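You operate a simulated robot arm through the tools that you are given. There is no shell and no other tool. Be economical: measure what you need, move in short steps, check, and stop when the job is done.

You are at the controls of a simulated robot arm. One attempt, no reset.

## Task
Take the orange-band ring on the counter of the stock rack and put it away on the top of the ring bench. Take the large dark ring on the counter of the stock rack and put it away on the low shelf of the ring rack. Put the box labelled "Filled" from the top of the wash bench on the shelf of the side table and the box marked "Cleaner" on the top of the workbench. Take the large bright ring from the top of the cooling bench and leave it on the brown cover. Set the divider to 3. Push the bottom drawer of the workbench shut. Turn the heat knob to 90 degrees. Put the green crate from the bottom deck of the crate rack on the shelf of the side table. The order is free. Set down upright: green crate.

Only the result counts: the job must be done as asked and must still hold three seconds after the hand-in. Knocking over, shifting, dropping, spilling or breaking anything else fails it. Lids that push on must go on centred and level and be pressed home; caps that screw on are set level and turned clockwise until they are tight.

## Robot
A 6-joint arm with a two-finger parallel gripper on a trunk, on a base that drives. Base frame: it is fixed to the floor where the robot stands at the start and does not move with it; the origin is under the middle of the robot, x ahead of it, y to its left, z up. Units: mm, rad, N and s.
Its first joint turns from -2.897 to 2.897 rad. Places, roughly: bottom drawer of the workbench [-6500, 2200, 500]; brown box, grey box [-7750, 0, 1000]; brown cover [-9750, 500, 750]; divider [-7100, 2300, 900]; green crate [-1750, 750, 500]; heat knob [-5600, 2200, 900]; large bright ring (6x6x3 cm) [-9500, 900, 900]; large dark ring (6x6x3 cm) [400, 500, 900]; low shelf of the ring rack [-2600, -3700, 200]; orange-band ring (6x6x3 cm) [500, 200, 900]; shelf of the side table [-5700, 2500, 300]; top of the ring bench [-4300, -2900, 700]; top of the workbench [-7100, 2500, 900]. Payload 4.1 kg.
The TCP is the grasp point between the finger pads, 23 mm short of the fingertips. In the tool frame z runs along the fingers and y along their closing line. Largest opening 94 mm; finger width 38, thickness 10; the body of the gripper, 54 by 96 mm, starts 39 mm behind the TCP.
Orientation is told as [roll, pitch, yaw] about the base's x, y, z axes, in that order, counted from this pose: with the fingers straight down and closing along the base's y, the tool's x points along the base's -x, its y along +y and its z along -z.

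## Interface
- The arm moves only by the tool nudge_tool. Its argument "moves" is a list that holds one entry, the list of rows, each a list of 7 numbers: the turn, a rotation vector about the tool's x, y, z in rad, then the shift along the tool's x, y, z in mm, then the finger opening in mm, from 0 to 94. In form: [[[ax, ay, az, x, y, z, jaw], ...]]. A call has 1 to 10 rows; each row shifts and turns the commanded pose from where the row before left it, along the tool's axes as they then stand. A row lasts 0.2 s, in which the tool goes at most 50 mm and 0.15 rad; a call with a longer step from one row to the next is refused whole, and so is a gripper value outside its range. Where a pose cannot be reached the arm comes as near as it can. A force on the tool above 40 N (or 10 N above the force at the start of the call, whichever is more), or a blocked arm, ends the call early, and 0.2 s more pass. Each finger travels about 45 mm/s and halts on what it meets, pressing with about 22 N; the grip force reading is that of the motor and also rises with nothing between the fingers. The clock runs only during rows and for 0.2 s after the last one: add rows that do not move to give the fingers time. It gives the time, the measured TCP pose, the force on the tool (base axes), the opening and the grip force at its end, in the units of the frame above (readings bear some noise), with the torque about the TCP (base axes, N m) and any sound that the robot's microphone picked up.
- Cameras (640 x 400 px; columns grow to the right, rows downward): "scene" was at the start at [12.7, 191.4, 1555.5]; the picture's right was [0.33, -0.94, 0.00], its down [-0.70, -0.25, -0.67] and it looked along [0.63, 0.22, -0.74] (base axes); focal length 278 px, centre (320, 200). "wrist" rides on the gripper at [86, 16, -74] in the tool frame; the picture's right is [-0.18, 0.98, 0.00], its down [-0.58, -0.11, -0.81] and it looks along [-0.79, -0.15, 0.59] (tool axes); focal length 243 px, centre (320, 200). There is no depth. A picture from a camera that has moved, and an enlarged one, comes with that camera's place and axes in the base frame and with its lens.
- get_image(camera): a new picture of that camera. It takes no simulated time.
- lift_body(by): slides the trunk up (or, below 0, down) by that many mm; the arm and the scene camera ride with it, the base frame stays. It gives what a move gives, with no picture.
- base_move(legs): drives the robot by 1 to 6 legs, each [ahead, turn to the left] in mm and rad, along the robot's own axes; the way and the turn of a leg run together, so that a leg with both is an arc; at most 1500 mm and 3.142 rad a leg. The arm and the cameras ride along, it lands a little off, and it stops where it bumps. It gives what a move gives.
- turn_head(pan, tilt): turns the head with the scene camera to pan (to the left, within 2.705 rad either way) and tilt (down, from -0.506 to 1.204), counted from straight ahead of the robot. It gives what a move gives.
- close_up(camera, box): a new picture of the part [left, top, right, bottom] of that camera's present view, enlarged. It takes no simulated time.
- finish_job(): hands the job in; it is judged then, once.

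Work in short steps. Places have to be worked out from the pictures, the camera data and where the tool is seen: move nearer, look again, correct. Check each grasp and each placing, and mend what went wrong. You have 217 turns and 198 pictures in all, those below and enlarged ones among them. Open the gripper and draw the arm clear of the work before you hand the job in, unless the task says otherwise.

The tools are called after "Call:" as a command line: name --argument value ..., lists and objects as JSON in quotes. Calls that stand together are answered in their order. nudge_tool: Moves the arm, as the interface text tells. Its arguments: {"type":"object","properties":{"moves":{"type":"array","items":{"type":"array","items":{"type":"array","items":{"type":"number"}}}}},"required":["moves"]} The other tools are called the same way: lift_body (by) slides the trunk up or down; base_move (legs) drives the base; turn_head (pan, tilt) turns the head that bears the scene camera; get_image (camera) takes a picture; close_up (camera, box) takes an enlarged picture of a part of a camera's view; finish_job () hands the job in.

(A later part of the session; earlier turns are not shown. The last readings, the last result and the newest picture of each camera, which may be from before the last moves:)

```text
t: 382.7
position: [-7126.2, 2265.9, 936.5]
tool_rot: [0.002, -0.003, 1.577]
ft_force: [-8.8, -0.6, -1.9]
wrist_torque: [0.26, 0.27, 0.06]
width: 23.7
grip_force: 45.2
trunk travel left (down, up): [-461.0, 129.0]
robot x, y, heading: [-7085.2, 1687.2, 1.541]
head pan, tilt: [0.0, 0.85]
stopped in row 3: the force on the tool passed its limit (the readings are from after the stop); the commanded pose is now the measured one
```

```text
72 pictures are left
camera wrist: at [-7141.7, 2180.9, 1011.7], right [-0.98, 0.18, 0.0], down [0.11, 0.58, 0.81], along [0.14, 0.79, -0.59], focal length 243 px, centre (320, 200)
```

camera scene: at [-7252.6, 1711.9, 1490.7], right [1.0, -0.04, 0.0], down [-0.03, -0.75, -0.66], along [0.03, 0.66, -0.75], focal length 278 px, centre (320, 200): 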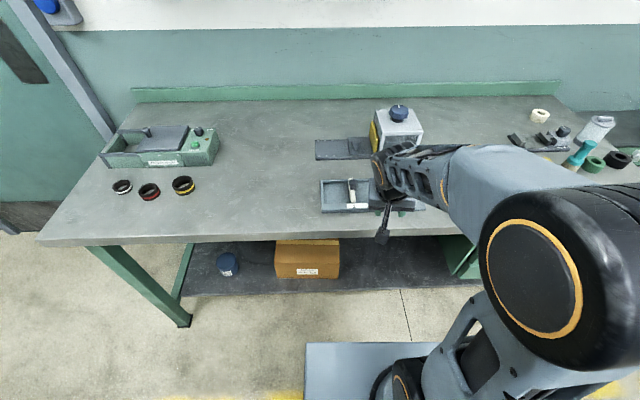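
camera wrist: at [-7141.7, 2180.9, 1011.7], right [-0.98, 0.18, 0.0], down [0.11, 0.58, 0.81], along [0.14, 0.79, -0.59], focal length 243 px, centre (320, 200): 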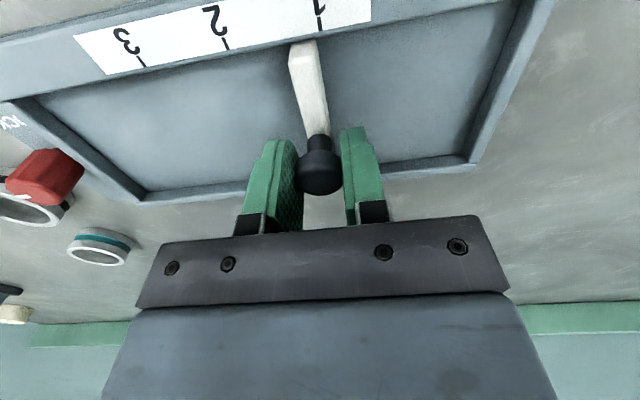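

It moved about 8 mm before the force limit, so it slides but with drag. I go slower, 4 mm per row.

Call:
nudge_tool --moves '[[[0, 0, 0, 0, -4, 0, 15], [0, 0, 0, 0, -4, 0, 15], [0, 0, 0, 0, -4, 0, 15], [0, 0, 0, 0, -4, 0, 15], [0, 0, 0, 0, -4, 0, 15], [0, 0, 0, 0, -4, 0, 15], [0, 0, 0, 0, -4, 0, 15], [0, 0, 0, 0, 0, 0, 15]]]'

Call:
get_image --camera "wrist"

```text
t: 384.5
position: [-7094.0, 2264.9, 937.0]
tool_rot: [-0.003, -0.003, 1.571]
ft_force: [-7.6, -5.2, -1.5]
wrist_torque: [0.54, 0.2, 0.33]
width: 23.2
grip_force: 45.3
trunk travel left (down, up): [-461.0, 129.0]
robot x, y, heading: [-7083.2, 1689.6, 1.534]
head pan, tilt: [0.0, 0.85]
```

```text
71 pictures are left
camera wrist: at [-7110.5, 2180.8, 1011.6], right [-0.98, 0.18, 0.0], down [0.11, 0.58, 0.81], along [0.15, 0.79, -0.59], focal length 243 px, centre (320, 200)
```

wrist: 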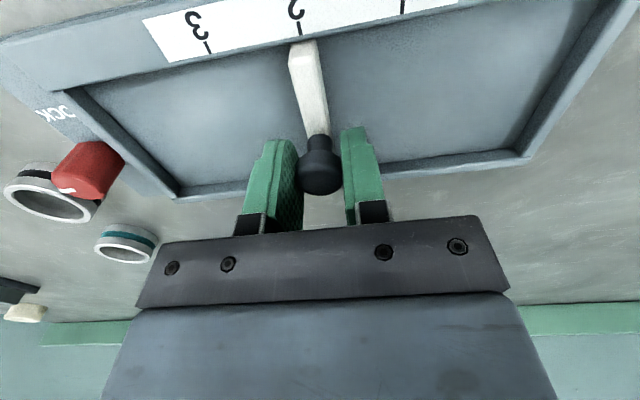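

The plate is now at 2. I continue 40 mm more at the same pace.

Call:
nudge_tool --moves '[[[0, 0, 0, 0, -4, 0, 15], [0, 0, 0, 0, -4, 0, 15], [0, 0, 0, 0, -4, 0, 15], [0, 0, 0, 0, -4, 0, 15], [0, 0, 0, 0, -4, 0, 15], [0, 0, 0, 0, -4, 0, 15], [0, 0, 0, 0, -4, 0, 15], [0, 0, 0, 0, -4, 0, 15], [0, 0, 0, 0, -4, 0, 15], [0, 0, 0, 0, -4, 0, 15]]]'

Call:
close_up --camera "wrist" --box '[180, 0, 420, 150]'

```text
t: 386.7
position: [-7055.0, 2265.7, 937.2]
tool_rot: [0.001, -0.002, 1.574]
ft_force: [-13.9, -12.0, -3.5]
wrist_torque: [0.09, 0.45, 0.33]
width: 23.8
grip_force: 44.5
trunk travel left (down, up): [-461.0, 129.0]
robot x, y, heading: [-7088.2, 1686.5, 1.536]
head pan, tilt: [0.0, 0.85]
```

```text
2.67 times, centred on (300, 75) of wrist
camera zoom: at [-7072.6, 2180.7, 1011.7], right [-0.98, 0.18, 0.0], down [0.11, 0.58, 0.81], along [0.15, 0.79, -0.59], focal length 647 px, centre (373, 533)
```

zoom: 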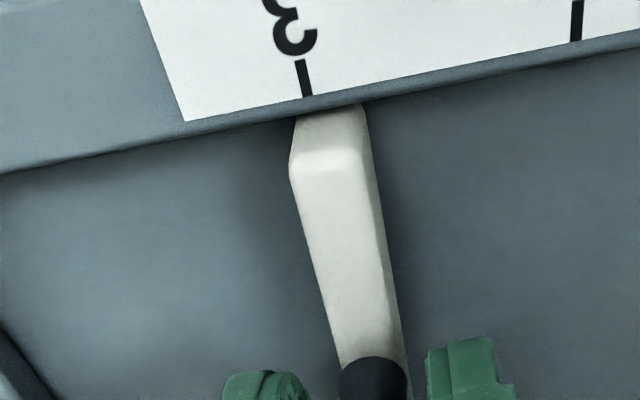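

Compared with the starting alignment at 1, the plate is about 2–3 mm short of tick 3. I nudge 3 mm more and recheck.

Call:
nudge_tool --moves '[[[0, 0, 0, 0, -3, 0, 15], [0, 0, 0, 0, 0, 0, 15]]]'

Call:
close_up --camera "wrist" --box '[180, 0, 420, 150]'

```text
t: 387.3
position: [-7054.4, 2265.4, 937.5]
tool_rot: [0.001, 0.0, 1.574]
ft_force: [-10.5, -14.9, -5.2]
wrist_torque: [0.06, -0.22, -0.15]
width: 23.4
grip_force: 45.1
trunk travel left (down, up): [-461.0, 129.0]
robot x, y, heading: [-7084.4, 1692.0, 1.534]
head pan, tilt: [0.0, 0.85]
```

```text
2.67 times, centred on (300, 75) of wrist
camera zoom: at [-7070.6, 2180.7, 1011.7], right [-0.98, 0.18, 0.0], down [0.11, 0.58, 0.81], along [0.14, 0.79, -0.59], focal length 647 px, centre (373, 533)
```

zoom: 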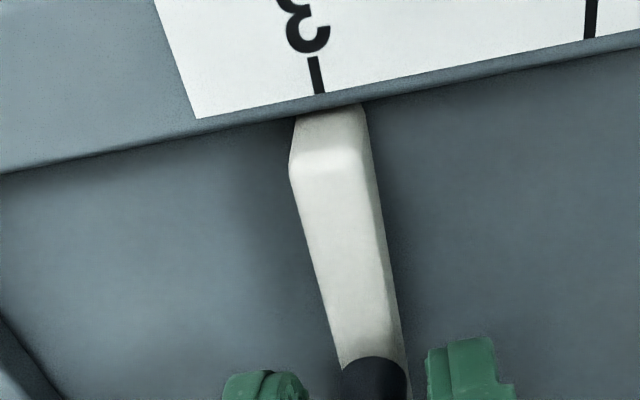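

Now the alignment matches that at 1, so the divider is at 3. I release, rise, retract and view the result.

Call:
nudge_tool --moves '[[[0, 0, 0, 0, 0, 0, 50], [0, 0, 0, 0, 0, 0, 50], [0, 0, 0, 0, 0, 0, 50], [0, 0, 0, 0, 0, -30, 50], [0, 0, 0, 0, 0, -30, 50], [0, 0, 0, 20, 0, -20, 50], [0, 0, 0, 40, 0, 0, 50], [0, 0, 0, 40, 0, 0, 50], [0, 0, 0, 0, 0, 0, 50]]]'

Call:
close_up --camera "wrist" --box '[120, 0, 520, 200]'

```text
t: 389.3
position: [-7053.7, 2165.1, 1017.4]
tool_rot: [0.001, -0.002, 1.575]
ft_force: [-0.1, -0.1, 1.4]
wrist_torque: [0.02, 0.03, 0.0]
width: 50.0
grip_force: 0.1
trunk travel left (down, up): [-461.0, 129.0]
robot x, y, heading: [-7083.4, 1688.7, 1.539]
head pan, tilt: [0.0, 0.85]
```

```text
1.60 times, centred on (320, 100) of wrist
camera zoom: at [-7070.2, 2080.5, 1091.5], right [-0.98, 0.18, 0.0], down [0.11, 0.58, 0.81], along [0.14, 0.79, -0.59], focal length 388 px, centre (320, 360)
```

zoom: 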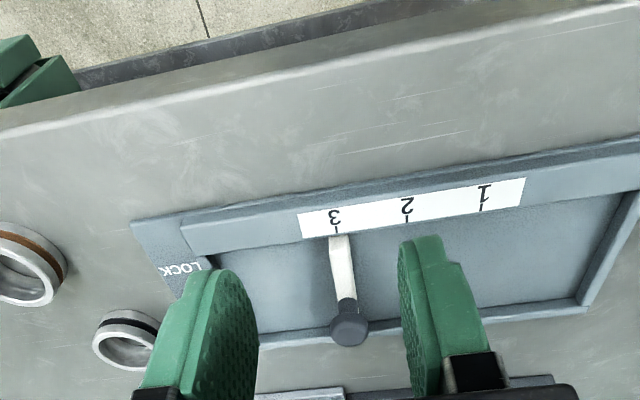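

Divider stands at 3. I retract the arm, back off, turn toward the wash bench and look.

Call:
nudge_tool --moves '[[[0, 0, 0, 40, 0, 0, 50], [0, 0, 0, 40, 0, 0, 50], [0, 0, 0, 30, 0, 0, 90], [0, 0, 0, 0, 0, 0, 90]]]'

Call:
base_move --legs '[[-350, 0], [0, 2.4]]'

Call:
turn_head --pan 0.1 --tilt 0.35

Call:
get_image --camera "scene"

```text
t: 390.3
position: [-7050.2, 2055.4, 1017.7]
tool_rot: [0.001, -0.004, 1.574]
ft_force: [0.5, 0.2, -0.6]
wrist_torque: [-0.01, 0.0, 0.0]
width: 89.9
grip_force: 0.0
trunk travel left (down, up): [-461.0, 129.0]
robot x, y, heading: [-7086.6, 1689.0, 1.538]
head pan, tilt: [0.0, 0.85]
```

```text
t: 398.3
position: [-7359.2, 1085.4, 1016.6]
tool_rot: [0.001, 0.0, -2.265]
ft_force: [-0.4, 0.3, -0.4]
wrist_torque: [0.03, -0.01, -0.02]
width: 90.0
grip_force: 0.0
trunk travel left (down, up): [-461.0, 129.0]
robot x, y, heading: [-7099.7, 1347.0, -2.304]
head pan, tilt: [0.0, 0.85]
```

```text
t: 399.2
position: [-7360.6, 1087.0, 1018.3]
tool_rot: [0.003, 0.0, -2.268]
ft_force: [-0.4, 0.7, -0.6]
wrist_torque: [-0.01, 0.01, 0.01]
width: 89.9
grip_force: 0.0
trunk travel left (down, up): [-461.0, 129.0]
robot x, y, heading: [-7099.1, 1345.4, -2.304]
head pan, tilt: [0.099, 0.351]
```

```text
67 pictures are left
camera scene: at [-6992.7, 1202.9, 1534.2], right [-0.8, 0.59, 0.0], down [0.2, 0.28, -0.94], along [-0.56, -0.76, -0.34], focal length 278 px, centre (320, 200)
```

scene: 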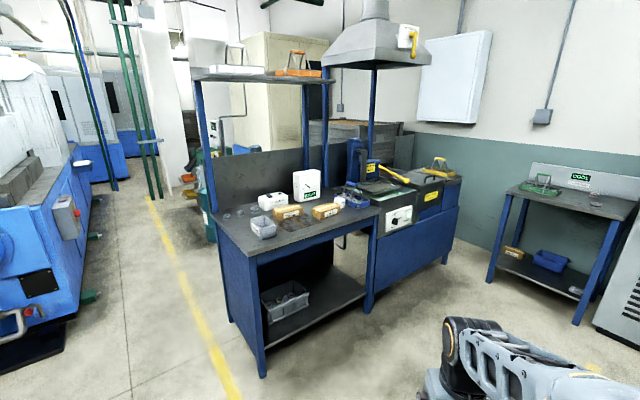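

That blue bench is the wash bench. I zoom in on the boxes on it.

Call:
close_up --camera "scene" --box '[200, 150, 400, 275]'

```text
3.20 times, centred on (300, 212) of scene
camera zoom: at [-6992.7, 1202.9, 1534.2], right [-0.8, 0.59, 0.0], down [0.2, 0.28, -0.94], along [-0.56, -0.76, -0.34], focal length 889 px, centre (384, 160)
```

zoom: 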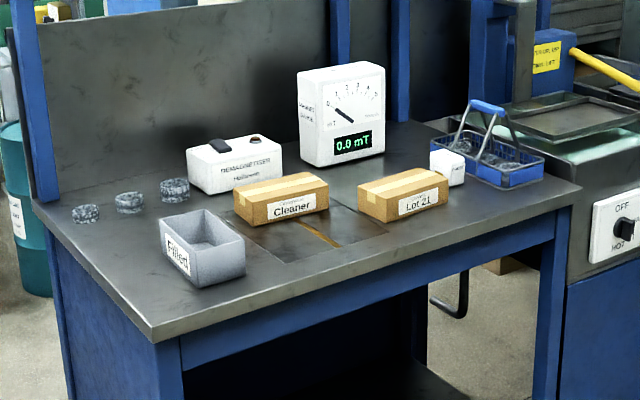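

"Filled" is the grey open box at about (-7520,0), "Cleaner" the brown box at about (-7720,-95); the bench front is at y ≈ 155. I drive to about (-7620,650) facing the bench.

Call:
base_move --legs '[[0, 0.05], [860, 0], [0, 0.683]]'

Call:
turn_head --pan 0.0 --tilt 0.75

Call:
get_image --camera "scene"

```text
t: 406.1
position: [-7661.8, 306.8, 1017.6]
tool_rot: [0.0, -0.001, -1.519]
ft_force: [-0.9, 0.8, -0.5]
wrist_torque: [0.0, 0.03, 0.01]
width: 89.8
grip_force: 0.1
trunk travel left (down, up): [-461.0, 129.0]
robot x, y, heading: [-7648.5, 675.9, -1.563]
head pan, tilt: [0.099, 0.351]
```

```text
t: 407.0
position: [-7663.2, 306.2, 1018.5]
tool_rot: [0.002, -0.002, -1.52]
ft_force: [-0.8, -0.1, 0.2]
wrist_torque: [0.0, 0.0, 0.02]
width: 90.0
grip_force: 0.1
trunk travel left (down, up): [-461.0, 129.0]
robot x, y, heading: [-7647.2, 674.9, -1.564]
head pan, tilt: [0.0, 0.75]
```

```text
65 pictures are left
camera scene: at [-7483.6, 652.2, 1498.7], right [-1.0, -0.01, 0.0], down [-0.01, 0.68, -0.73], along [0.01, -0.73, -0.68], focal length 278 px, centre (320, 200)
```

scene: 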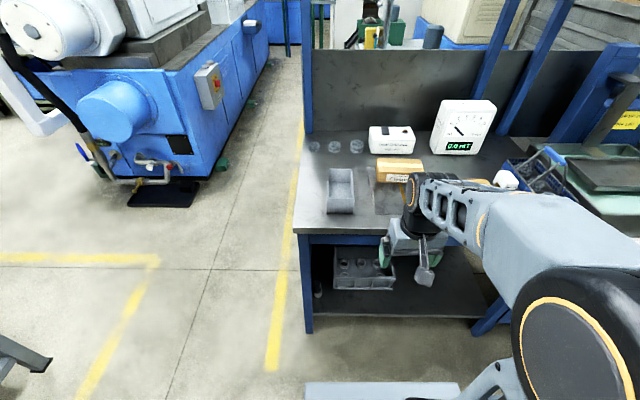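

The grey box is at about (-7541,-3), long along y, about 88 mm wide. I move 140 mm closer and bring the wrist camera over it.

Call:
base_move --legs '[[140, 0]]'

Call:
nudge_tool --moves '[[[0, 0, -0.05, -20, 20, 0, 94], [0, 0, 0, -20, 25, 0, 94], [0, 0, 0, -20, 25, 0, 94], [0, 0, 0, -20, 25, 0, 94], [0, 0, 0, -15, 25, 0, 94], [0, 0, 0, 0, 0, 0, 94]]]'

Call:
get_image --camera "wrist"

```text
t: 408.3
position: [-7661.2, 168.1, 1017.2]
tool_rot: [0.001, -0.001, -1.521]
ft_force: [0.4, 0.9, -0.9]
wrist_torque: [0.03, 0.01, 0.0]
width: 90.0
grip_force: 0.0
trunk travel left (down, up): [-461.0, 129.0]
robot x, y, heading: [-7647.2, 535.7, -1.561]
head pan, tilt: [0.0, 0.75]
```

```text
t: 409.7
position: [-7533.7, 85.7, 1018.0]
tool_rot: [0.002, -0.001, -1.472]
ft_force: [0.4, 0.3, -0.3]
wrist_torque: [-0.01, 0.01, 0.01]
width: 94.2
grip_force: 0.1
trunk travel left (down, up): [-461.0, 129.0]
robot x, y, heading: [-7647.5, 533.2, -1.56]
head pan, tilt: [0.0, 0.75]
```

```text
64 pictures are left
camera wrist: at [-7527.4, 174.4, 1093.0], right [1.0, -0.09, 0.0], down [-0.05, -0.59, 0.81], along [-0.07, -0.8, -0.59], focal length 243 px, centre (320, 200)
```

wrist: 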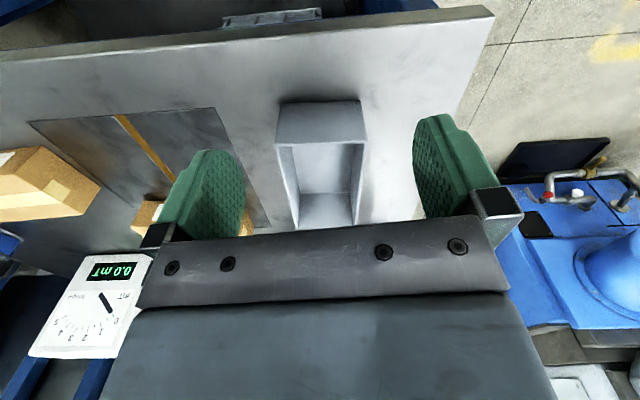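

The box rim is about 80–86 mm wide, centred near (-7541,-55), yaw ≈ -1.60. I turn the tool to match, go over it and lower to z ≈ 960 to check the finger clearance.

Call:
nudge_tool --moves '[[[0, 0, 0.128, 0, 0, 0, 94], [0, 0, 0, -36, 0, 0, 94], [0, 0, 0, -35, -1, 0, 94], [0, 0, 0, -35, -1, 0, 94], [0, 0, 0, -35, -1, 20, 94], [0, 0, 0, 0, 0, 35, 94], [0, 0, 0, 0, 0, 0, 94]]]'

Call:
get_image --camera "wrist"

```text
t: 411.3
position: [-7542.5, -55.9, 961.3]
tool_rot: [0.002, -0.002, -1.602]
ft_force: [0.3, -0.3, 0.1]
wrist_torque: [0.01, -0.03, 0.01]
width: 94.1
grip_force: 0.0
trunk travel left (down, up): [-461.0, 129.0]
robot x, y, heading: [-7646.3, 535.2, -1.56]
head pan, tilt: [0.0, 0.75]
```

```text
63 pictures are left
camera wrist: at [-7525.2, 32.7, 1036.9], right [0.98, -0.21, 0.0], down [-0.13, -0.58, 0.81], along [-0.17, -0.79, -0.59], focal length 243 px, centre (320, 200)
```

wrist: 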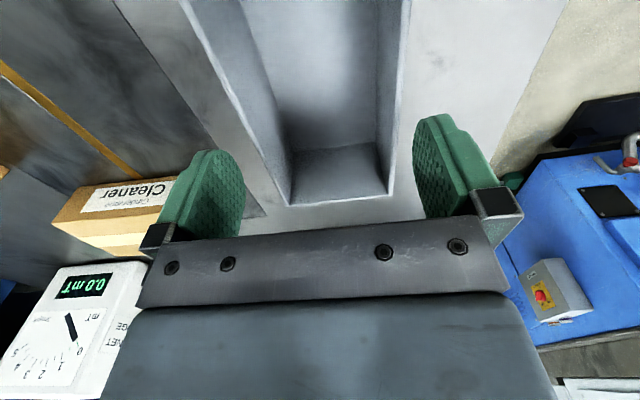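

Rim z ≈ 932, width ≈ 78, box centre (-7540,-35), bench ≈ 877. I shift 21 mm back, descend to z ≈ 910 and grip across the width.

Call:
nudge_tool --moves '[[[0, 0, 0, 21, 2, 0, 94], [0, 0, 0, 0, 0, 15, 94], [0, 0, 0, 0, 0, 12, 94], [0, 0, 0, 0, 0, 12, 94], [0, 0, 0, 0, 0, 12, 94], [0, 0, 0, 0, 0, 0, 94], [0, 0, 0, 0, 0, 0, 60], [0, 0, 0, 0, 0, 0, 60], [0, 0, 0, 0, 0, 0, 60]]]'

Call:
get_image --camera "wrist"

```text
t: 413.3
position: [-7539.5, -35.0, 912.3]
tool_rot: [0.003, -0.001, -1.6]
ft_force: [0.2, -0.3, -0.4]
wrist_torque: [0.02, 0.0, -0.01]
width: 84.6
grip_force: 21.8
trunk travel left (down, up): [-461.0, 129.0]
robot x, y, heading: [-7646.4, 536.4, -1.561]
head pan, tilt: [0.0, 0.75]
```

```text
62 pictures are left
camera wrist: at [-7521.6, 52.9, 986.1], right [0.98, -0.21, 0.0], down [-0.13, -0.58, 0.81], along [-0.17, -0.79, -0.59], focal length 243 px, centre (320, 200)
```

wrist: 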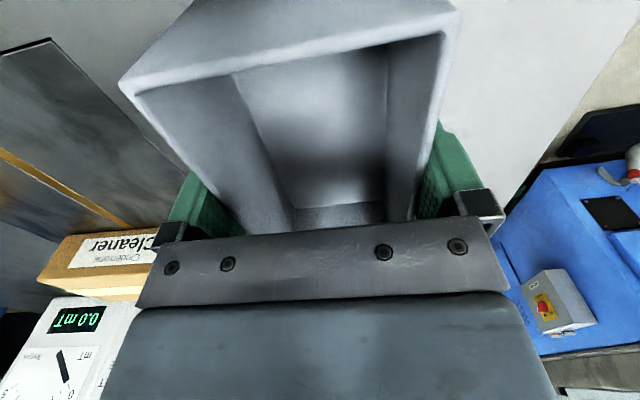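

Gripped at 84.6 mm. I lift 60 mm and check.

Call:
nudge_tool --moves '[[[0, 0, 0, 0, 0, -15, 60], [0, 0, 0, 0, 0, -20, 60], [0, 0, 0, 0, 0, -25, 60], [0, 0, 0, 0, 0, 0, 60]]]'

Call:
get_image --camera "scene"

```text
t: 414.3
position: [-7537.5, -35.1, 973.0]
tool_rot: [0.002, -0.002, -1.6]
ft_force: [-1.1, -0.2, -1.2]
wrist_torque: [-0.03, 0.04, -0.01]
width: 84.4
grip_force: 22.1
trunk travel left (down, up): [-461.0, 129.0]
robot x, y, heading: [-7649.7, 536.8, -1.561]
head pan, tilt: [0.0, 0.75]
```

```text
61 pictures are left
camera scene: at [-7482.2, 514.2, 1498.6], right [-1.0, -0.01, 0.0], down [-0.01, 0.68, -0.73], along [0.01, -0.73, -0.68], focal length 278 px, centre (320, 200)
```

scene: 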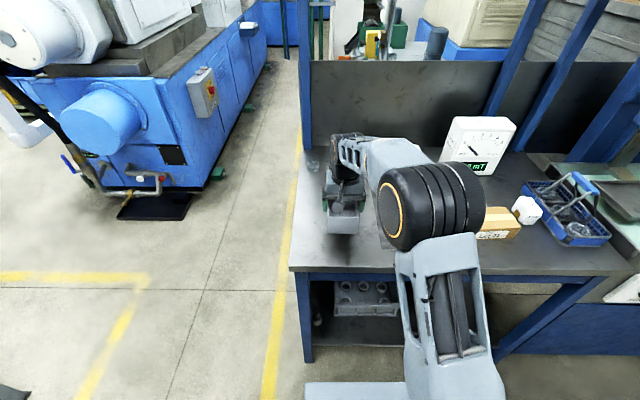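

The box is light and held level. I raise and retract it, then drive back to the side table.

Call:
nudge_tool --moves '[[[0, 0, 0, 0, 0, -40, 60], [0, 0, 0, 40, -20, 0, 60], [0, 0, 0, 40, -20, 0, 60], [0, 0, 0, 40, -20, 0, 60], [0, 0, 0, 40, -20, 0, 60], [0, 0, 0, 30, -20, 0, 60], [0, 0, 0, 0, 0, 0, 60]]]'

Call:
base_move --legs '[[-300, 0], [0, 1.894], [1500, 0], [370, 0], [0, 1.237]]'

Call:
lift_body --by -400

Call:
turn_head --pan 0.0 --tilt 0.6

Call:
get_image --camera "scene"

```text
t: 415.9
position: [-7633.8, 160.3, 1011.6]
tool_rot: [0.003, 0.0, -1.602]
ft_force: [1.0, 1.1, -0.7]
wrist_torque: [-0.01, 0.02, -0.02]
width: 84.4
grip_force: 22.0
trunk travel left (down, up): [-461.0, 129.0]
robot x, y, heading: [-7645.7, 534.8, -1.56]
head pan, tilt: [0.0, 0.75]
```

```text
t: 434.6
position: [-5935.7, 1902.7, 1011.3]
tool_rot: [0.002, -0.001, 1.593]
ft_force: [0.0, -0.1, 0.3]
wrist_torque: [0.01, -0.03, 0.03]
width: 84.7
grip_force: 21.3
trunk travel left (down, up): [-461.0, 129.0]
robot x, y, heading: [-5902.2, 1527.1, 1.633]
head pan, tilt: [0.0, 0.75]
```

```text
t: 438.5
position: [-5935.6, 1902.9, 611.7]
tool_rot: [0.002, -0.002, 1.593]
ft_force: [-0.6, -0.9, -0.4]
wrist_torque: [-0.05, -0.04, -0.01]
width: 84.4
grip_force: 22.3
trunk travel left (down, up): [-61.0, 529.0]
robot x, y, heading: [-5901.0, 1527.6, 1.629]
head pan, tilt: [0.0, 0.75]
```

```text
t: 439.2
position: [-5936.7, 1903.4, 612.0]
tool_rot: [0.004, -0.002, 1.594]
ft_force: [0.1, 0.5, -0.3]
wrist_torque: [-0.04, 0.05, 0.0]
width: 84.2
grip_force: 22.1
trunk travel left (down, up): [-61.0, 529.0]
robot x, y, heading: [-5901.3, 1524.5, 1.639]
head pan, tilt: [0.0, 0.6]
```

```text
60 pictures are left
camera scene: at [-6071.5, 1543.8, 1111.5], right [1.0, 0.06, 0.0], down [0.04, -0.56, -0.82], along [-0.05, 0.82, -0.57], focal length 278 px, centre (320, 200)
```

scene: 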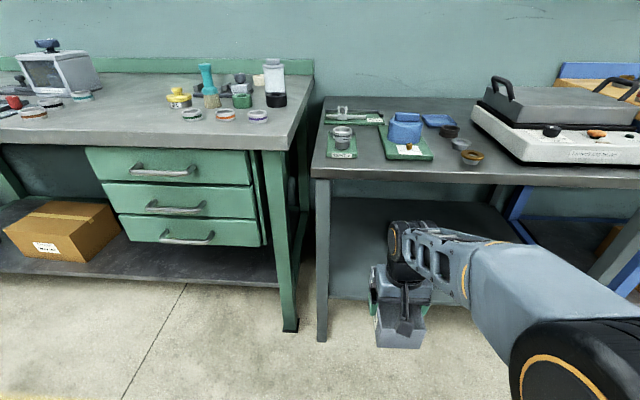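

I square up, lower the trunk fully, drive 150 mm ahead, then lower the box to about z 385 and extend onto the shelf.

Call:
lift_body --by -58

Call:
base_move --legs '[[0, -0.06], [130, 0]]'

Call:
nudge_tool --moves '[[[0, 0, -0.03, 0, 0, 40, 60], [0, 0, -0.03, 0, 0, 40, 60], [0, 0, 0, 0, 0, 40, 60], [0, 0, 0, 0, 0, 40, 60], [0, 0, 0, 0, 0, 0, 60]]]'

Call:
get_image --camera "scene"

```text
t: 440.1
position: [-5934.4, 1902.8, 554.3]
tool_rot: [0.002, -0.002, 1.594]
ft_force: [-0.3, 0.9, -0.8]
wrist_torque: [0.02, -0.02, 0.0]
width: 84.7
grip_force: 21.7
trunk travel left (down, up): [-3.0, 587.0]
robot x, y, heading: [-5901.9, 1525.7, 1.638]
head pan, tilt: [0.0, 0.6]
```

```text
t: 441.9
position: [-5911.7, 2034.9, 553.6]
tool_rot: [0.001, -0.002, 1.534]
ft_force: [0.3, 0.2, 0.5]
wrist_torque: [0.03, 0.03, 0.03]
width: 84.6
grip_force: 22.2
trunk travel left (down, up): [-3.0, 587.0]
robot x, y, heading: [-5901.6, 1658.1, 1.568]
head pan, tilt: [0.0, 0.6]
```

```text
t: 443.1
position: [-5910.7, 2035.3, 392.9]
tool_rot: [0.001, -0.002, 1.594]
ft_force: [0.6, -0.5, -0.6]
wrist_torque: [-0.03, 0.0, 0.06]
width: 84.5
grip_force: 21.6
trunk travel left (down, up): [-3.0, 587.0]
robot x, y, heading: [-5900.9, 1657.5, 1.572]
head pan, tilt: [0.0, 0.6]
```

```text
59 pictures are left
camera scene: at [-6070.4, 1683.4, 1053.5], right [1.0, 0.0, 0.0], down [0.0, -0.56, -0.83], along [0.0, 0.83, -0.56], focal length 278 px, centre (320, 200)
```

scene: 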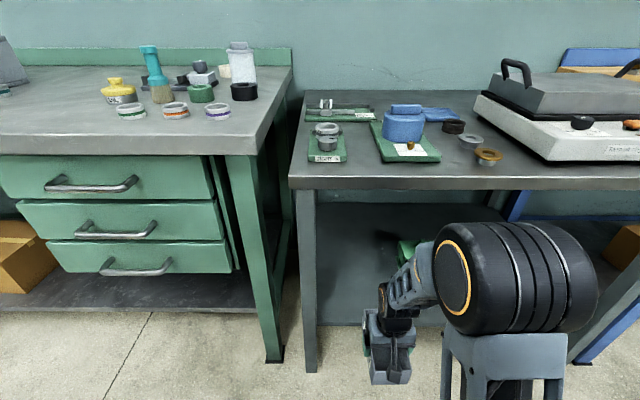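

I extend forward over the shelf in steps (box bottom ≈ 345, shelf ≈ 302).

Call:
nudge_tool --moves '[[[0, 0, 0, -36, 0, 4, 60], [0, 0, 0, -36, 0, 4, 60], [0, 0, 0, -36, 0, 4, 60], [0, 0, 0, -36, 0, 0, 60], [0, 0, 0, -36, 0, 0, 60], [0, 0, 0, -36, 0, 0, 60], [0, 0, 0, -36, 0, 0, 60], [0, 0, 0, 0, 0, 0, 60]]]'

Call:
get_image --camera "scene"

```text
t: 444.9
position: [-5920.7, 2286.1, 382.7]
tool_rot: [0.001, -0.001, 1.591]
ft_force: [0.4, -0.4, -0.2]
wrist_torque: [0.01, -0.03, -0.03]
width: 84.8
grip_force: 21.7
trunk travel left (down, up): [-3.0, 587.0]
robot x, y, heading: [-5900.9, 1659.9, 1.566]
head pan, tilt: [0.0, 0.6]
```

```text
58 pictures are left
camera scene: at [-6070.4, 1683.4, 1053.5], right [1.0, 0.0, 0.0], down [0.0, -0.56, -0.83], along [0.0, 0.83, -0.56], focal length 278 px, centre (320, 200)
```

scene: 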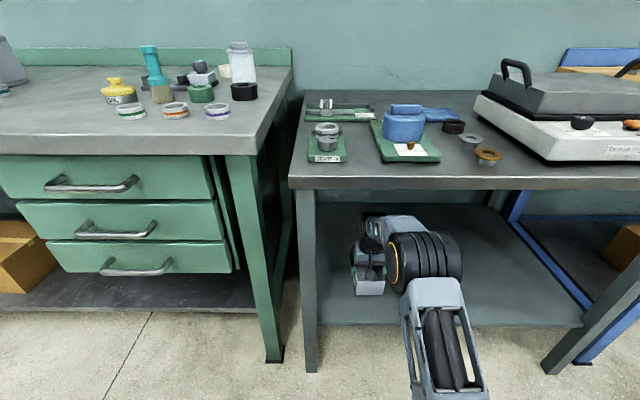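

No contact with the table or the crate. I lower the box in steps until it touches the shelf.

Call:
nudge_tool --moves '[[[0, 0, 0, 0, 0, 15, 60], [0, 0, 0, 0, 0, 12, 60], [0, 0, 0, 0, 0, 4, 60], [0, 0, 0, 0, 0, 4, 60], [0, 0, 0, 0, 0, 4, 60], [0, 0, 0, 0, 0, 4, 60], [0, 0, 0, 0, 0, 4, 60], [0, 0, 0, 0, 0, 0, 60]]]'

```text
t: 446.6
position: [-5919.0, 2286.2, 334.0]
tool_rot: [0.003, -0.001, 1.593]
ft_force: [-0.1, 0.4, -0.8]
wrist_torque: [0.0, -0.01, 0.03]
width: 84.4
grip_force: 21.4
trunk travel left (down, up): [-3.0, 587.0]
robot x, y, heading: [-5898.1, 1657.9, 1.571]
head pan, tilt: [0.0, 0.6]
```

Call:
nudge_tool --moves '[[[0, 0, 0, 0, 0, 3, 60], [0, 0, 0, 0, 0, 3, 60], [0, 0, 0, 0, 0, 3, 60], [0, 0, 0, 0, 0, 3, 60], [0, 0, 0, 0, 0, 3, 60], [0, 0, 0, 0, 0, 0, 60]]]'

Call:
get_image --camera "wrist"

```text
t: 448.1
position: [-5918.6, 2288.3, 321.0]
tool_rot: [0.001, -0.004, 1.594]
ft_force: [1.1, 2.4, 19.7]
wrist_torque: [0.04, -0.1, 0.09]
width: 84.8
grip_force: 21.7
trunk travel left (down, up): [-3.0, 587.0]
robot x, y, heading: [-5901.2, 1659.8, 1.573]
head pan, tilt: [0.0, 0.6]
```

```text
57 pictures are left
camera wrist: at [-5933.7, 2202.0, 396.0], right [-0.99, 0.16, 0.0], down [0.1, 0.58, 0.81], along [0.13, 0.8, -0.59], focal length 243 px, centre (320, 200)
```

wrist: 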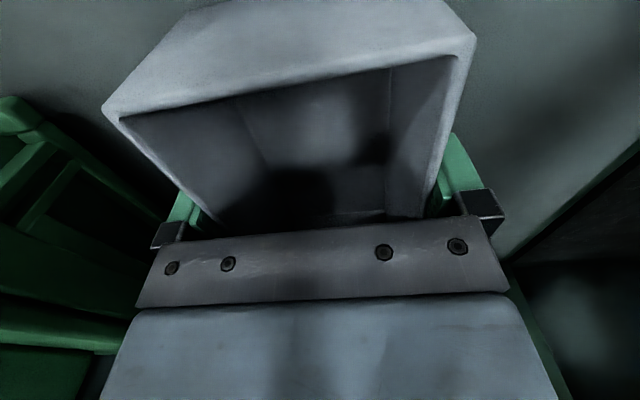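

Contact. I ease up, open fully, rise 75 mm clear of the rim and look.

Call:
nudge_tool --moves '[[[0, 0, 0, 0, 0, -3, 60], [0, 0, 0, 0, 0, 0, 94], [0, 0, 0, 0, 0, 0, 94], [0, 0, 0, 0, 0, -15, 94], [0, 0, 0, 0, 0, -25, 94], [0, 0, 0, 0, 0, -30, 94], [0, 0, 0, 0, 0, 0, 94]]]'

Call:
get_image --camera "wrist"

```text
t: 449.6
position: [-5920.8, 2285.5, 396.0]
tool_rot: [0.001, -0.002, 1.595]
ft_force: [-0.4, -0.5, -0.2]
wrist_torque: [-0.03, -0.01, 0.03]
width: 94.0
grip_force: 0.1
trunk travel left (down, up): [-3.0, 587.0]
robot x, y, heading: [-5903.0, 1657.2, 1.575]
head pan, tilt: [0.0, 0.6]
```

```text
56 pictures are left
camera wrist: at [-5935.0, 2200.2, 469.4], right [-0.99, 0.16, 0.0], down [0.1, 0.58, 0.81], along [0.13, 0.8, -0.59], focal length 243 px, centre (320, 200)
```

wrist: 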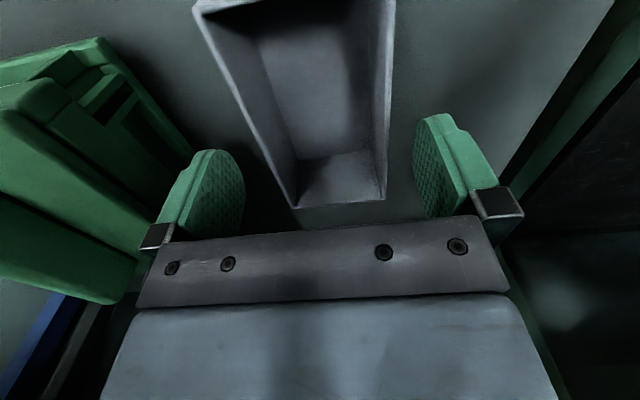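

The Filled box stands on the shelf. I retract, raise the trunk, and drive back to the wash bench for the Cleaner box.

Call:
nudge_tool --moves '[[[0, 0, 0, 42, 0, 0, 94], [0, 0, 0, 42, 0, 0, 94], [0, 0, 0, 42, 0, 0, 94], [0, 0, 0, 42, 0, 0, 94], [0, 0, 0, 42, 0, 0, 94], [0, 0, 0, 42, 0, 0, 94], [0, 0, 0, 0, 0, -40, 94], [0, 0, 0, 0, 0, -40, 94], [0, 0, 0, 0, 0, -40, 94], [0, 0, 0, 0, 0, -30, 94]]]'

Call:
base_move --legs '[[-200, 0], [0, 1.961], [1500, 0], [470, 0], [0, 1.176]]'

Call:
lift_body --by 400

Call:
lift_body --by 60

Call:
turn_head --pan 0.0 --tilt 0.75

Call:
get_image --camera "scene"

```text
t: 451.9
position: [-5909.9, 2035.4, 544.3]
tool_rot: [0.003, 0.0, 1.593]
ft_force: [0.4, -0.1, 0.1]
wrist_torque: [-0.01, 0.0, 0.03]
width: 94.0
grip_force: 0.0
trunk travel left (down, up): [-3.0, 587.0]
robot x, y, heading: [-5903.7, 1655.7, 1.57]
head pan, tilt: [0.0, 0.6]
```

```text
t: 470.6
position: [-7777.9, 374.8, 543.6]
tool_rot: [0.002, -0.001, -1.575]
ft_force: [-0.7, 0.6, 0.6]
wrist_torque: [0.0, 0.0, -0.02]
width: 93.8
grip_force: 0.0
trunk travel left (down, up): [-3.0, 587.0]
robot x, y, heading: [-7775.9, 754.1, -1.599]
head pan, tilt: [0.0, 0.6]
```

```text
t: 474.5
position: [-7778.0, 374.7, 945.2]
tool_rot: [0.003, -0.004, -1.576]
ft_force: [-0.6, 0.1, -0.2]
wrist_torque: [0.02, 0.03, -0.02]
width: 94.2
grip_force: 0.0
trunk travel left (down, up): [-403.0, 187.0]
robot x, y, heading: [-7774.5, 753.4, -1.598]
head pan, tilt: [0.0, 0.6]
```

```text
t: 475.5
position: [-7778.9, 374.6, 1004.4]
tool_rot: [0.002, -0.002, -1.577]
ft_force: [-0.3, 0.1, 0.1]
wrist_torque: [-0.02, -0.01, -0.04]
width: 94.1
grip_force: 0.0
trunk travel left (down, up): [-463.0, 127.0]
robot x, y, heading: [-7776.1, 753.4, -1.592]
head pan, tilt: [0.0, 0.6]
```

```text
t: 476.2
position: [-7778.5, 375.1, 1005.0]
tool_rot: [0.001, -0.002, -1.575]
ft_force: [-0.2, 0.5, -0.4]
wrist_torque: [0.01, 0.0, -0.04]
width: 93.8
grip_force: 0.1
trunk travel left (down, up): [-463.0, 127.0]
robot x, y, heading: [-7776.4, 751.4, -1.594]
head pan, tilt: [0.0, 0.75]
```

```text
55 pictures are left
camera scene: at [-7611.8, 723.6, 1500.7], right [-1.0, 0.03, 0.0], down [0.02, 0.68, -0.73], along [-0.02, -0.73, -0.68], focal length 278 px, centre (320, 200)
```

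scene: 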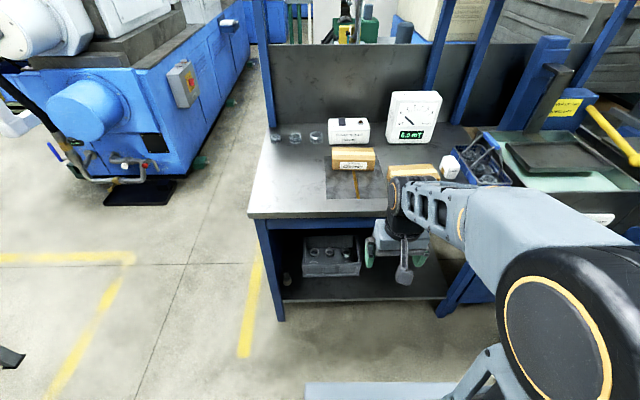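

Cleaner box is near (-7752,-118). I move 235 mm forward and turn the tool a quarter so the fingers close along y.

Call:
base_move --legs '[[0, 0.02], [232, 0]]'

Call:
nudge_tool --moves '[[[0, 0, 0, -40, 0, 0, 94], [0, 0, 0, -40, 0, 0, 94], [0, 0, 0, -40, 0, 0, 94], [0, 0, 0, -30, 0, 0, 94], [0, 0, 0, 0, 0, 0, 94]]]'

Call:
get_image --camera "wrist"

```text
t: 478.3
position: [-7773.6, 143.4, 1003.9]
tool_rot: [0.002, -0.003, -1.558]
ft_force: [-0.5, 0.6, 0.5]
wrist_torque: [0.0, -0.02, 0.01]
width: 93.9
grip_force: 0.1
trunk travel left (down, up): [-463.0, 127.0]
robot x, y, heading: [-7776.8, 525.8, -1.579]
head pan, tilt: [0.0, 0.75]
```

```text
t: 479.5
position: [-7773.1, -6.5, 1005.4]
tool_rot: [0.001, -0.002, -1.56]
ft_force: [-0.1, -0.3, 0.4]
wrist_torque: [0.05, 0.02, 0.02]
width: 93.9
grip_force: 0.1
trunk travel left (down, up): [-463.0, 127.0]
robot x, y, heading: [-7778.1, 523.9, -1.576]
head pan, tilt: [0.0, 0.75]
```

```text
54 pictures are left
camera wrist: at [-7758.4, 82.5, 1079.8], right [0.99, -0.17, 0.0], down [-0.1, -0.58, 0.81], along [-0.14, -0.8, -0.59], focal length 243 px, centre (320, 200)
```

wrist: 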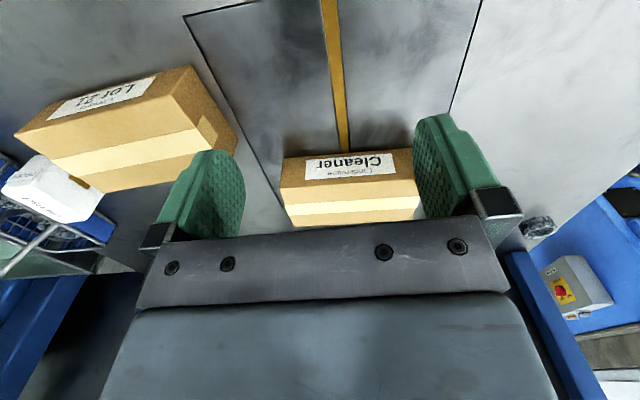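

Cleaner box: centre (-7760,-155), 150 × 81 mm, top z ≈ 915, yaw ≈ -0.03. I rotate the tool 1.5 rad so the fingers close along y.

Call:
nudge_tool --moves '[[[0, 0, -0.15, 0, 0, 0, 94], [0, 0, -0.15, 0, 0, 0, 94], [0, 0, -0.15, 0, 0, 0, 94], [0, 0, -0.15, 0, 0, 0, 94], [0, 0, -0.15, 0, 0, 0, 94], [0, 0, -0.15, 0, 0, 0, 94], [0, 0, -0.15, 0, 0, 0, 94], [0, 0, -0.15, 0, 0, 0, 94], [0, 0, -0.15, 0, 0, 0, 94], [0, 0, -0.15, 0, 0, 0, 94]]]'

Call:
nudge_tool --moves '[[[0, 0, -0.03, -13, 0, 0, 94], [0, 0, 0, 0, -40, 0, 94], [0, 0, 0, 0, -40, 0, 94], [0, 0, 0, 0, -35, 0, 94], [0, 0, 0, 0, -33, 20, 94], [0, 0, 0, 0, 0, 20, 94], [0, 0, 0, 0, 0, 0, 94]]]'

Call:
get_image --camera "wrist"

Call:
get_image --camera "scene"

```text
t: 481.7
position: [-7771.2, -6.0, 1004.1]
tool_rot: [-0.002, -0.001, -0.057]
ft_force: [0.0, 0.4, -0.2]
wrist_torque: [-0.01, 0.0, 0.01]
width: 94.1
grip_force: 0.1
trunk travel left (down, up): [-463.0, 127.0]
robot x, y, heading: [-7776.5, 522.4, -1.577]
head pan, tilt: [0.0, 0.75]
```

```text
t: 483.3
position: [-7760.4, -156.3, 964.4]
tool_rot: [-0.002, -0.002, -0.027]
ft_force: [0.9, -0.1, -1.2]
wrist_torque: [-0.01, 0.01, -0.01]
width: 93.9
grip_force: 0.1
trunk travel left (down, up): [-463.0, 127.0]
robot x, y, heading: [-7780.9, 518.8, -1.579]
head pan, tilt: [0.0, 0.75]
```

```text
53 pictures are left
camera wrist: at [-7848.1, -134.9, 1038.8], right [0.21, 0.98, 0.0], down [0.58, -0.12, 0.81], along [0.79, -0.17, -0.59], focal length 243 px, centre (320, 200)
```

wrist: 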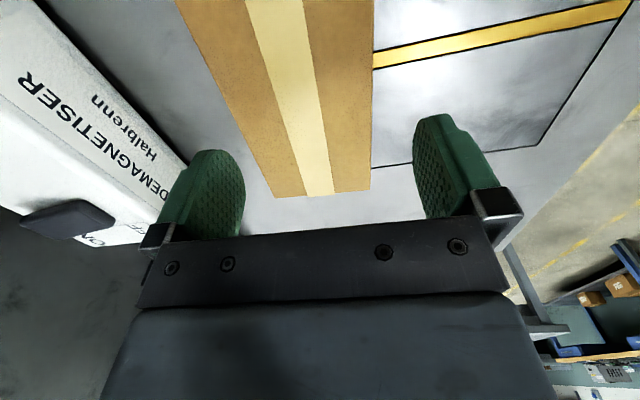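

```text
52 pictures are left
camera scene: at [-7613.2, 496.0, 1500.6], right [-1.0, 0.01, 0.0], down [0.01, 0.68, -0.73], along [-0.01, -0.73, -0.68], focal length 278 px, centre (320, 200)
```

scene: 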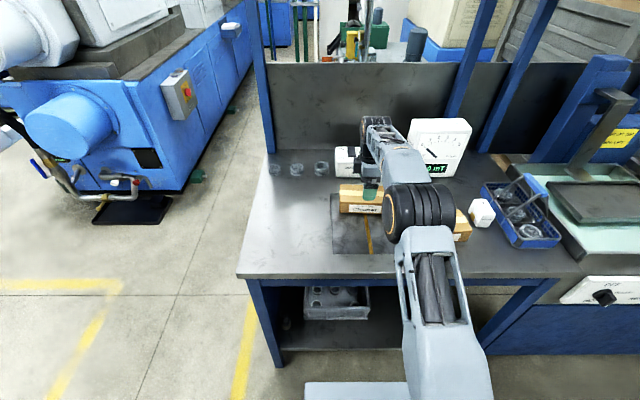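

The reach is fine. The box axis at the grip is y ≈ -163, yaw ≈ -0.06; I correct and descend to z ≈ 905, then close.

Call:
nudge_tool --moves '[[[0, 0, 0.03, 4, -6, 0, 94], [0, 0, 0, 0, 0, 20, 94], [0, 0, 0, 0, 0, 20, 94], [0, 0, 0, 0, 0, 15, 94], [0, 0, 0, 0, 0, 4, 94], [0, 0, 0, 0, 0, 0, 94], [0, 0, 0, 0, 0, 0, 60], [0, 0, 0, 0, 0, 0, 60], [0, 0, 0, 0, 0, 0, 60]]]'

Call:
nudge_tool --moves '[[[0, 0, 0, 0, 0, -15, 60], [0, 0, 0, 0, 0, -25, 60], [0, 0, 0, 0, 0, -30, 60], [0, 0, 0, 0, 0, -30, 60], [0, 0, 0, 0, 0, 0, 60]]]'

Call:
get_image --camera "wrist"

```text
t: 484.2
position: [-7766.4, -164.2, 932.7]
tool_rot: [-0.03, -0.004, -0.059]
ft_force: [0.6, 2.9, 16.0]
wrist_torque: [-0.64, 0.17, 0.05]
width: 92.8
grip_force: 0.0
trunk travel left (down, up): [-463.0, 127.0]
robot x, y, heading: [-7778.6, 519.2, -1.576]
head pan, tilt: [0.0, 0.75]
stopped in row 4: the force on the tool passed its limit (the readings are from after the stop); the commanded pose is now the measured one
```

```text
t: 485.4
position: [-7766.0, -162.3, 1026.3]
tool_rot: [-0.025, -0.004, -0.06]
ft_force: [0.1, -0.9, 0.2]
wrist_torque: [-0.03, -0.01, 0.03]
width: 60.0
grip_force: 0.1
trunk travel left (down, up): [-463.0, 127.0]
robot x, y, heading: [-7779.7, 520.2, -1.582]
head pan, tilt: [0.0, 0.75]
```

```text
51 pictures are left
camera wrist: at [-7853.7, -136.6, 1100.6], right [0.24, 0.97, -0.02], down [0.57, -0.12, 0.81], along [0.78, -0.21, -0.59], focal length 243 px, centre (320, 200)
```

wrist: 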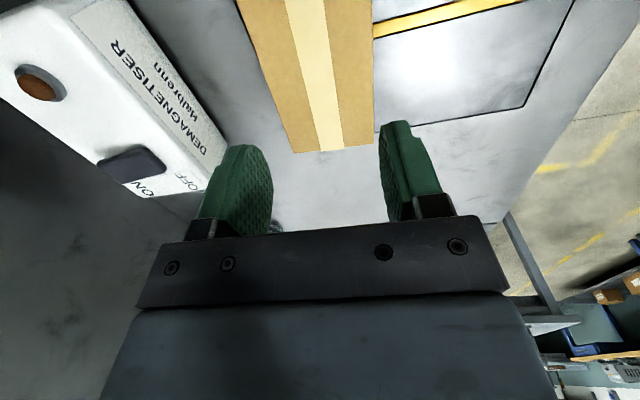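

One finger (the -y side, by the torque) landed on the box top; the box wasn't moved. I level the roll, shift 6 mm to -y, reopen, and try again gently.

Call:
nudge_tool --moves '[[[-0.025, 0, 0, 0, -5, 0, 94], [0, 0, 0, 0, 0, 30, 94], [0, 0, 0, 0, 0, 25, 94], [0, 0, 0, 0, 0, 0, 94]]]'

Call:
get_image --camera "wrist"

```text
t: 486.4
position: [-7767.7, -166.2, 972.6]
tool_rot: [-0.001, -0.003, -0.06]
ft_force: [-0.4, -0.1, 0.6]
wrist_torque: [-0.01, -0.01, -0.01]
width: 94.0
grip_force: 0.1
trunk travel left (down, up): [-463.0, 127.0]
robot x, y, heading: [-7776.6, 521.3, -1.58]
head pan, tilt: [0.0, 0.75]
```

```text
50 pictures are left
camera wrist: at [-7854.2, -143.4, 1045.7], right [0.24, 0.97, 0.0], down [0.57, -0.14, 0.81], along [0.78, -0.19, -0.59], focal length 243 px, centre (320, 200)
```

wrist: 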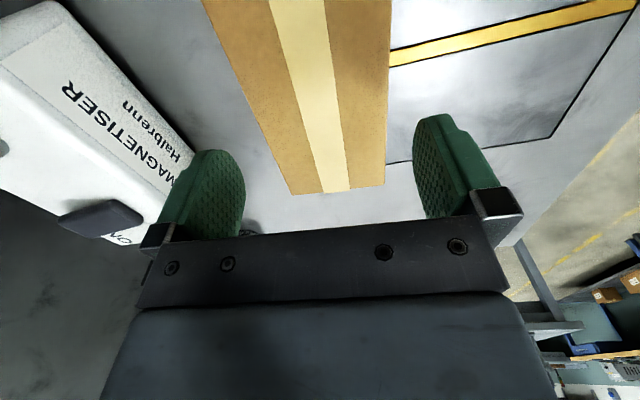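

Now the box is centred between the fingers within 1 mm. I descend to z ≈ 905.

Call:
nudge_tool --moves '[[[0, 0, 0, 0, 0, 25, 94], [0, 0, 0, 0, 0, 15, 94], [0, 0, 0, 0, 0, 10, 94], [0, 0, 0, 0, 0, 8, 94], [0, 0, 0, 0, 0, 7, 94], [0, 0, 0, 0, 0, 0, 94]]]'

Call:
get_image --camera "wrist"

```text
t: 487.8
position: [-7767.1, -165.8, 907.4]
tool_rot: [-0.001, -0.004, -0.058]
ft_force: [0.4, 0.2, 0.8]
wrist_torque: [0.02, 0.02, 0.02]
width: 94.0
grip_force: 0.0
trunk travel left (down, up): [-463.0, 127.0]
robot x, y, heading: [-7777.2, 518.2, -1.579]
head pan, tilt: [0.0, 0.75]
```

```text
49 pictures are left
camera wrist: at [-7853.2, -143.1, 981.2], right [0.24, 0.97, 0.0], down [0.57, -0.14, 0.81], along [0.78, -0.19, -0.59], focal length 243 px, centre (320, 200)
```

wrist: 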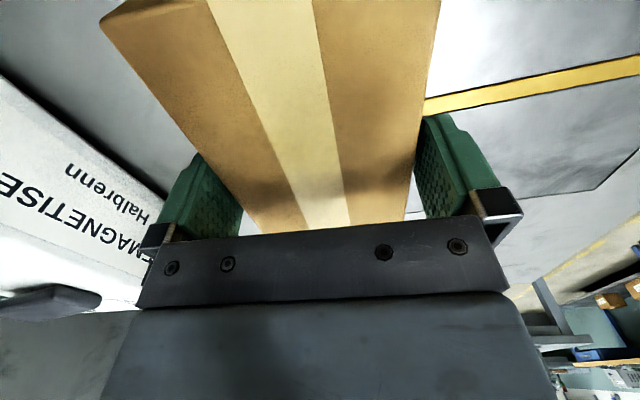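

The fingers straddle the box. I close and lift 100 mm.

Call:
nudge_tool --moves '[[[0, 0, 0, 0, 0, 0, 60], [0, 0, 0, 0, 0, 0, 60], [0, 0, 0, 0, 0, 0, 60], [0, 0, 0, 0, 0, -15, 60], [0, 0, 0, 0, 0, -25, 60], [0, 0, 0, 0, 0, -30, 60], [0, 0, 0, 0, 0, -30, 60], [0, 0, 0, 0, 0, 0, 60]]]'

Call:
get_image --camera "wrist"

```text
t: 489.6
position: [-7765.2, -165.8, 1007.4]
tool_rot: [0.002, -0.003, -0.06]
ft_force: [-0.2, 0.9, -6.3]
wrist_torque: [0.02, 0.02, 0.0]
width: 84.9
grip_force: 21.9
trunk travel left (down, up): [-463.0, 127.0]
robot x, y, heading: [-7776.8, 520.7, -1.577]
head pan, tilt: [0.0, 0.75]
```

```text
48 pictures are left
camera wrist: at [-7852.5, -143.2, 1082.3], right [0.24, 0.97, 0.0], down [0.57, -0.14, 0.81], along [0.78, -0.19, -0.59], focal length 243 px, centre (320, 200)
```

wrist: 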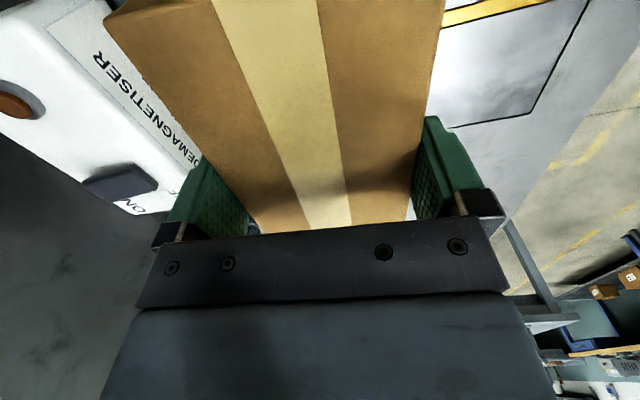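

The Cleaner box is held (≈0.65 kg). I draw it in and drive to the workbench's free stretch at x ≈ -7420.

Call:
nudge_tool --moves '[[[0, 0, 0, 0, 40, -10, 60], [0, 0, 0, 0, 40, -10, 60], [0, 0, 0, 0, 40, 0, 60], [0, 0, 0, 0, 40, 0, 60], [0, 0, 0, 0, 40, 0, 60], [0, 0, 0, 0, 40, 0, 60], [0, 0, 0, 0, 40, 0, 60], [0, 0, 0, 0, 0, 0, 60]]]'

Call:
base_move --legs '[[-300, 0], [0, 2.664], [760, 0], [0, 0.484]]'

Call:
turn_head --pan 0.0 --tilt 0.75

Call:
get_image --camera "scene"

```text
t: 491.4
position: [-7748.3, 113.9, 1025.3]
tool_rot: [-0.001, -0.005, -0.059]
ft_force: [-0.4, -0.3, -5.6]
wrist_torque: [-0.02, 0.02, 0.01]
width: 84.9
grip_force: 21.8
trunk travel left (down, up): [-463.0, 127.0]
robot x, y, heading: [-7779.1, 522.4, -1.575]
head pan, tilt: [0.0, 0.75]
```

```text
t: 504.8
position: [-7460.0, 1896.5, 1025.8]
tool_rot: [0.003, -0.004, 3.101]
ft_force: [-0.1, -0.1, -6.2]
wrist_torque: [0.02, -0.01, 0.02]
width: 84.9
grip_force: 21.9
trunk travel left (down, up): [-463.0, 127.0]
robot x, y, heading: [-7427.2, 1491.9, 1.578]
head pan, tilt: [0.0, 0.75]
```

```text
t: 505.4
position: [-7461.3, 1898.5, 1026.9]
tool_rot: [0.002, -0.004, 3.1]
ft_force: [1.0, 0.5, -5.4]
wrist_torque: [-0.01, -0.04, -0.02]
width: 84.8
grip_force: 22.1
trunk travel left (down, up): [-463.0, 127.0]
robot x, y, heading: [-7425.3, 1491.9, 1.582]
head pan, tilt: [0.0, 0.75]
```

```text
47 pictures are left
camera scene: at [-7593.1, 1511.4, 1500.6], right [1.0, 0.01, 0.0], down [0.01, -0.68, -0.73], along [-0.01, 0.73, -0.68], focal length 278 px, centre (320, 200)
```

scene: 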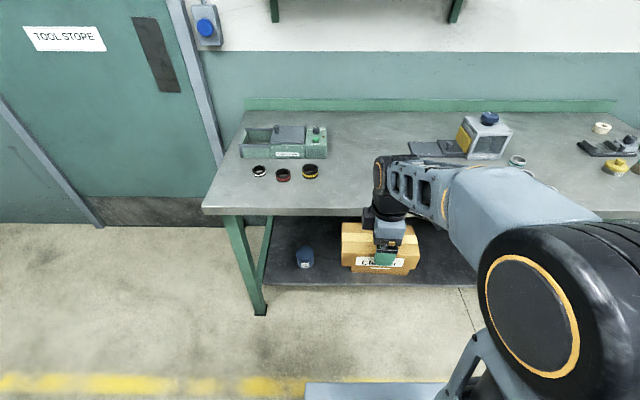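

The spot around (-7440,2300) is free. I drive 190 mm forward, extend 200 mm and start lowering.

Call:
base_move --legs '[[190, 0]]'

Call:
nudge_tool --moves '[[[0, 0, 0, 4, -40, 0, 60], [0, 0, 0, 4, -40, 0, 60], [0, 0, 0, 4, -40, 0, 60], [0, 0, 0, 4, -40, 0, 60], [0, 0, 0, 4, -40, 0, 60], [0, 0, 0, 0, 0, 40, 60], [0, 0, 0, 0, 0, 30, 60], [0, 0, 0, 0, 0, 0, 60]]]'

Call:
get_image --camera "scene"

```text
t: 507.0
position: [-7463.0, 2090.8, 1025.7]
tool_rot: [0.002, -0.004, 3.1]
ft_force: [0.2, -0.2, -5.2]
wrist_torque: [0.01, -0.02, -0.02]
width: 85.1
grip_force: 22.0
trunk travel left (down, up): [-463.0, 127.0]
robot x, y, heading: [-7425.4, 1684.6, 1.579]
head pan, tilt: [0.0, 0.75]
```

```text
t: 508.8
position: [-7433.8, 2289.5, 957.0]
tool_rot: [0.002, -0.003, 3.101]
ft_force: [-1.0, 0.2, -5.6]
wrist_torque: [-0.01, -0.03, 0.05]
width: 84.7
grip_force: 21.9
trunk travel left (down, up): [-463.0, 127.0]
robot x, y, heading: [-7424.6, 1678.6, 1.578]
head pan, tilt: [0.0, 0.75]
```

```text
46 pictures are left
camera scene: at [-7594.6, 1704.4, 1500.6], right [1.0, 0.01, 0.0], down [0.01, -0.68, -0.73], along [-0.01, 0.73, -0.68], focal length 278 px, centre (320, 200)
```

scene: 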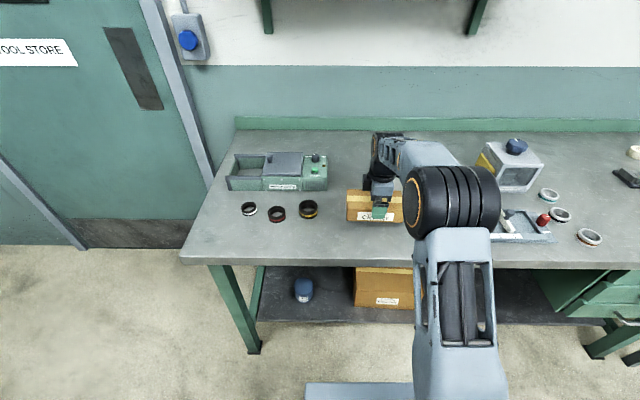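

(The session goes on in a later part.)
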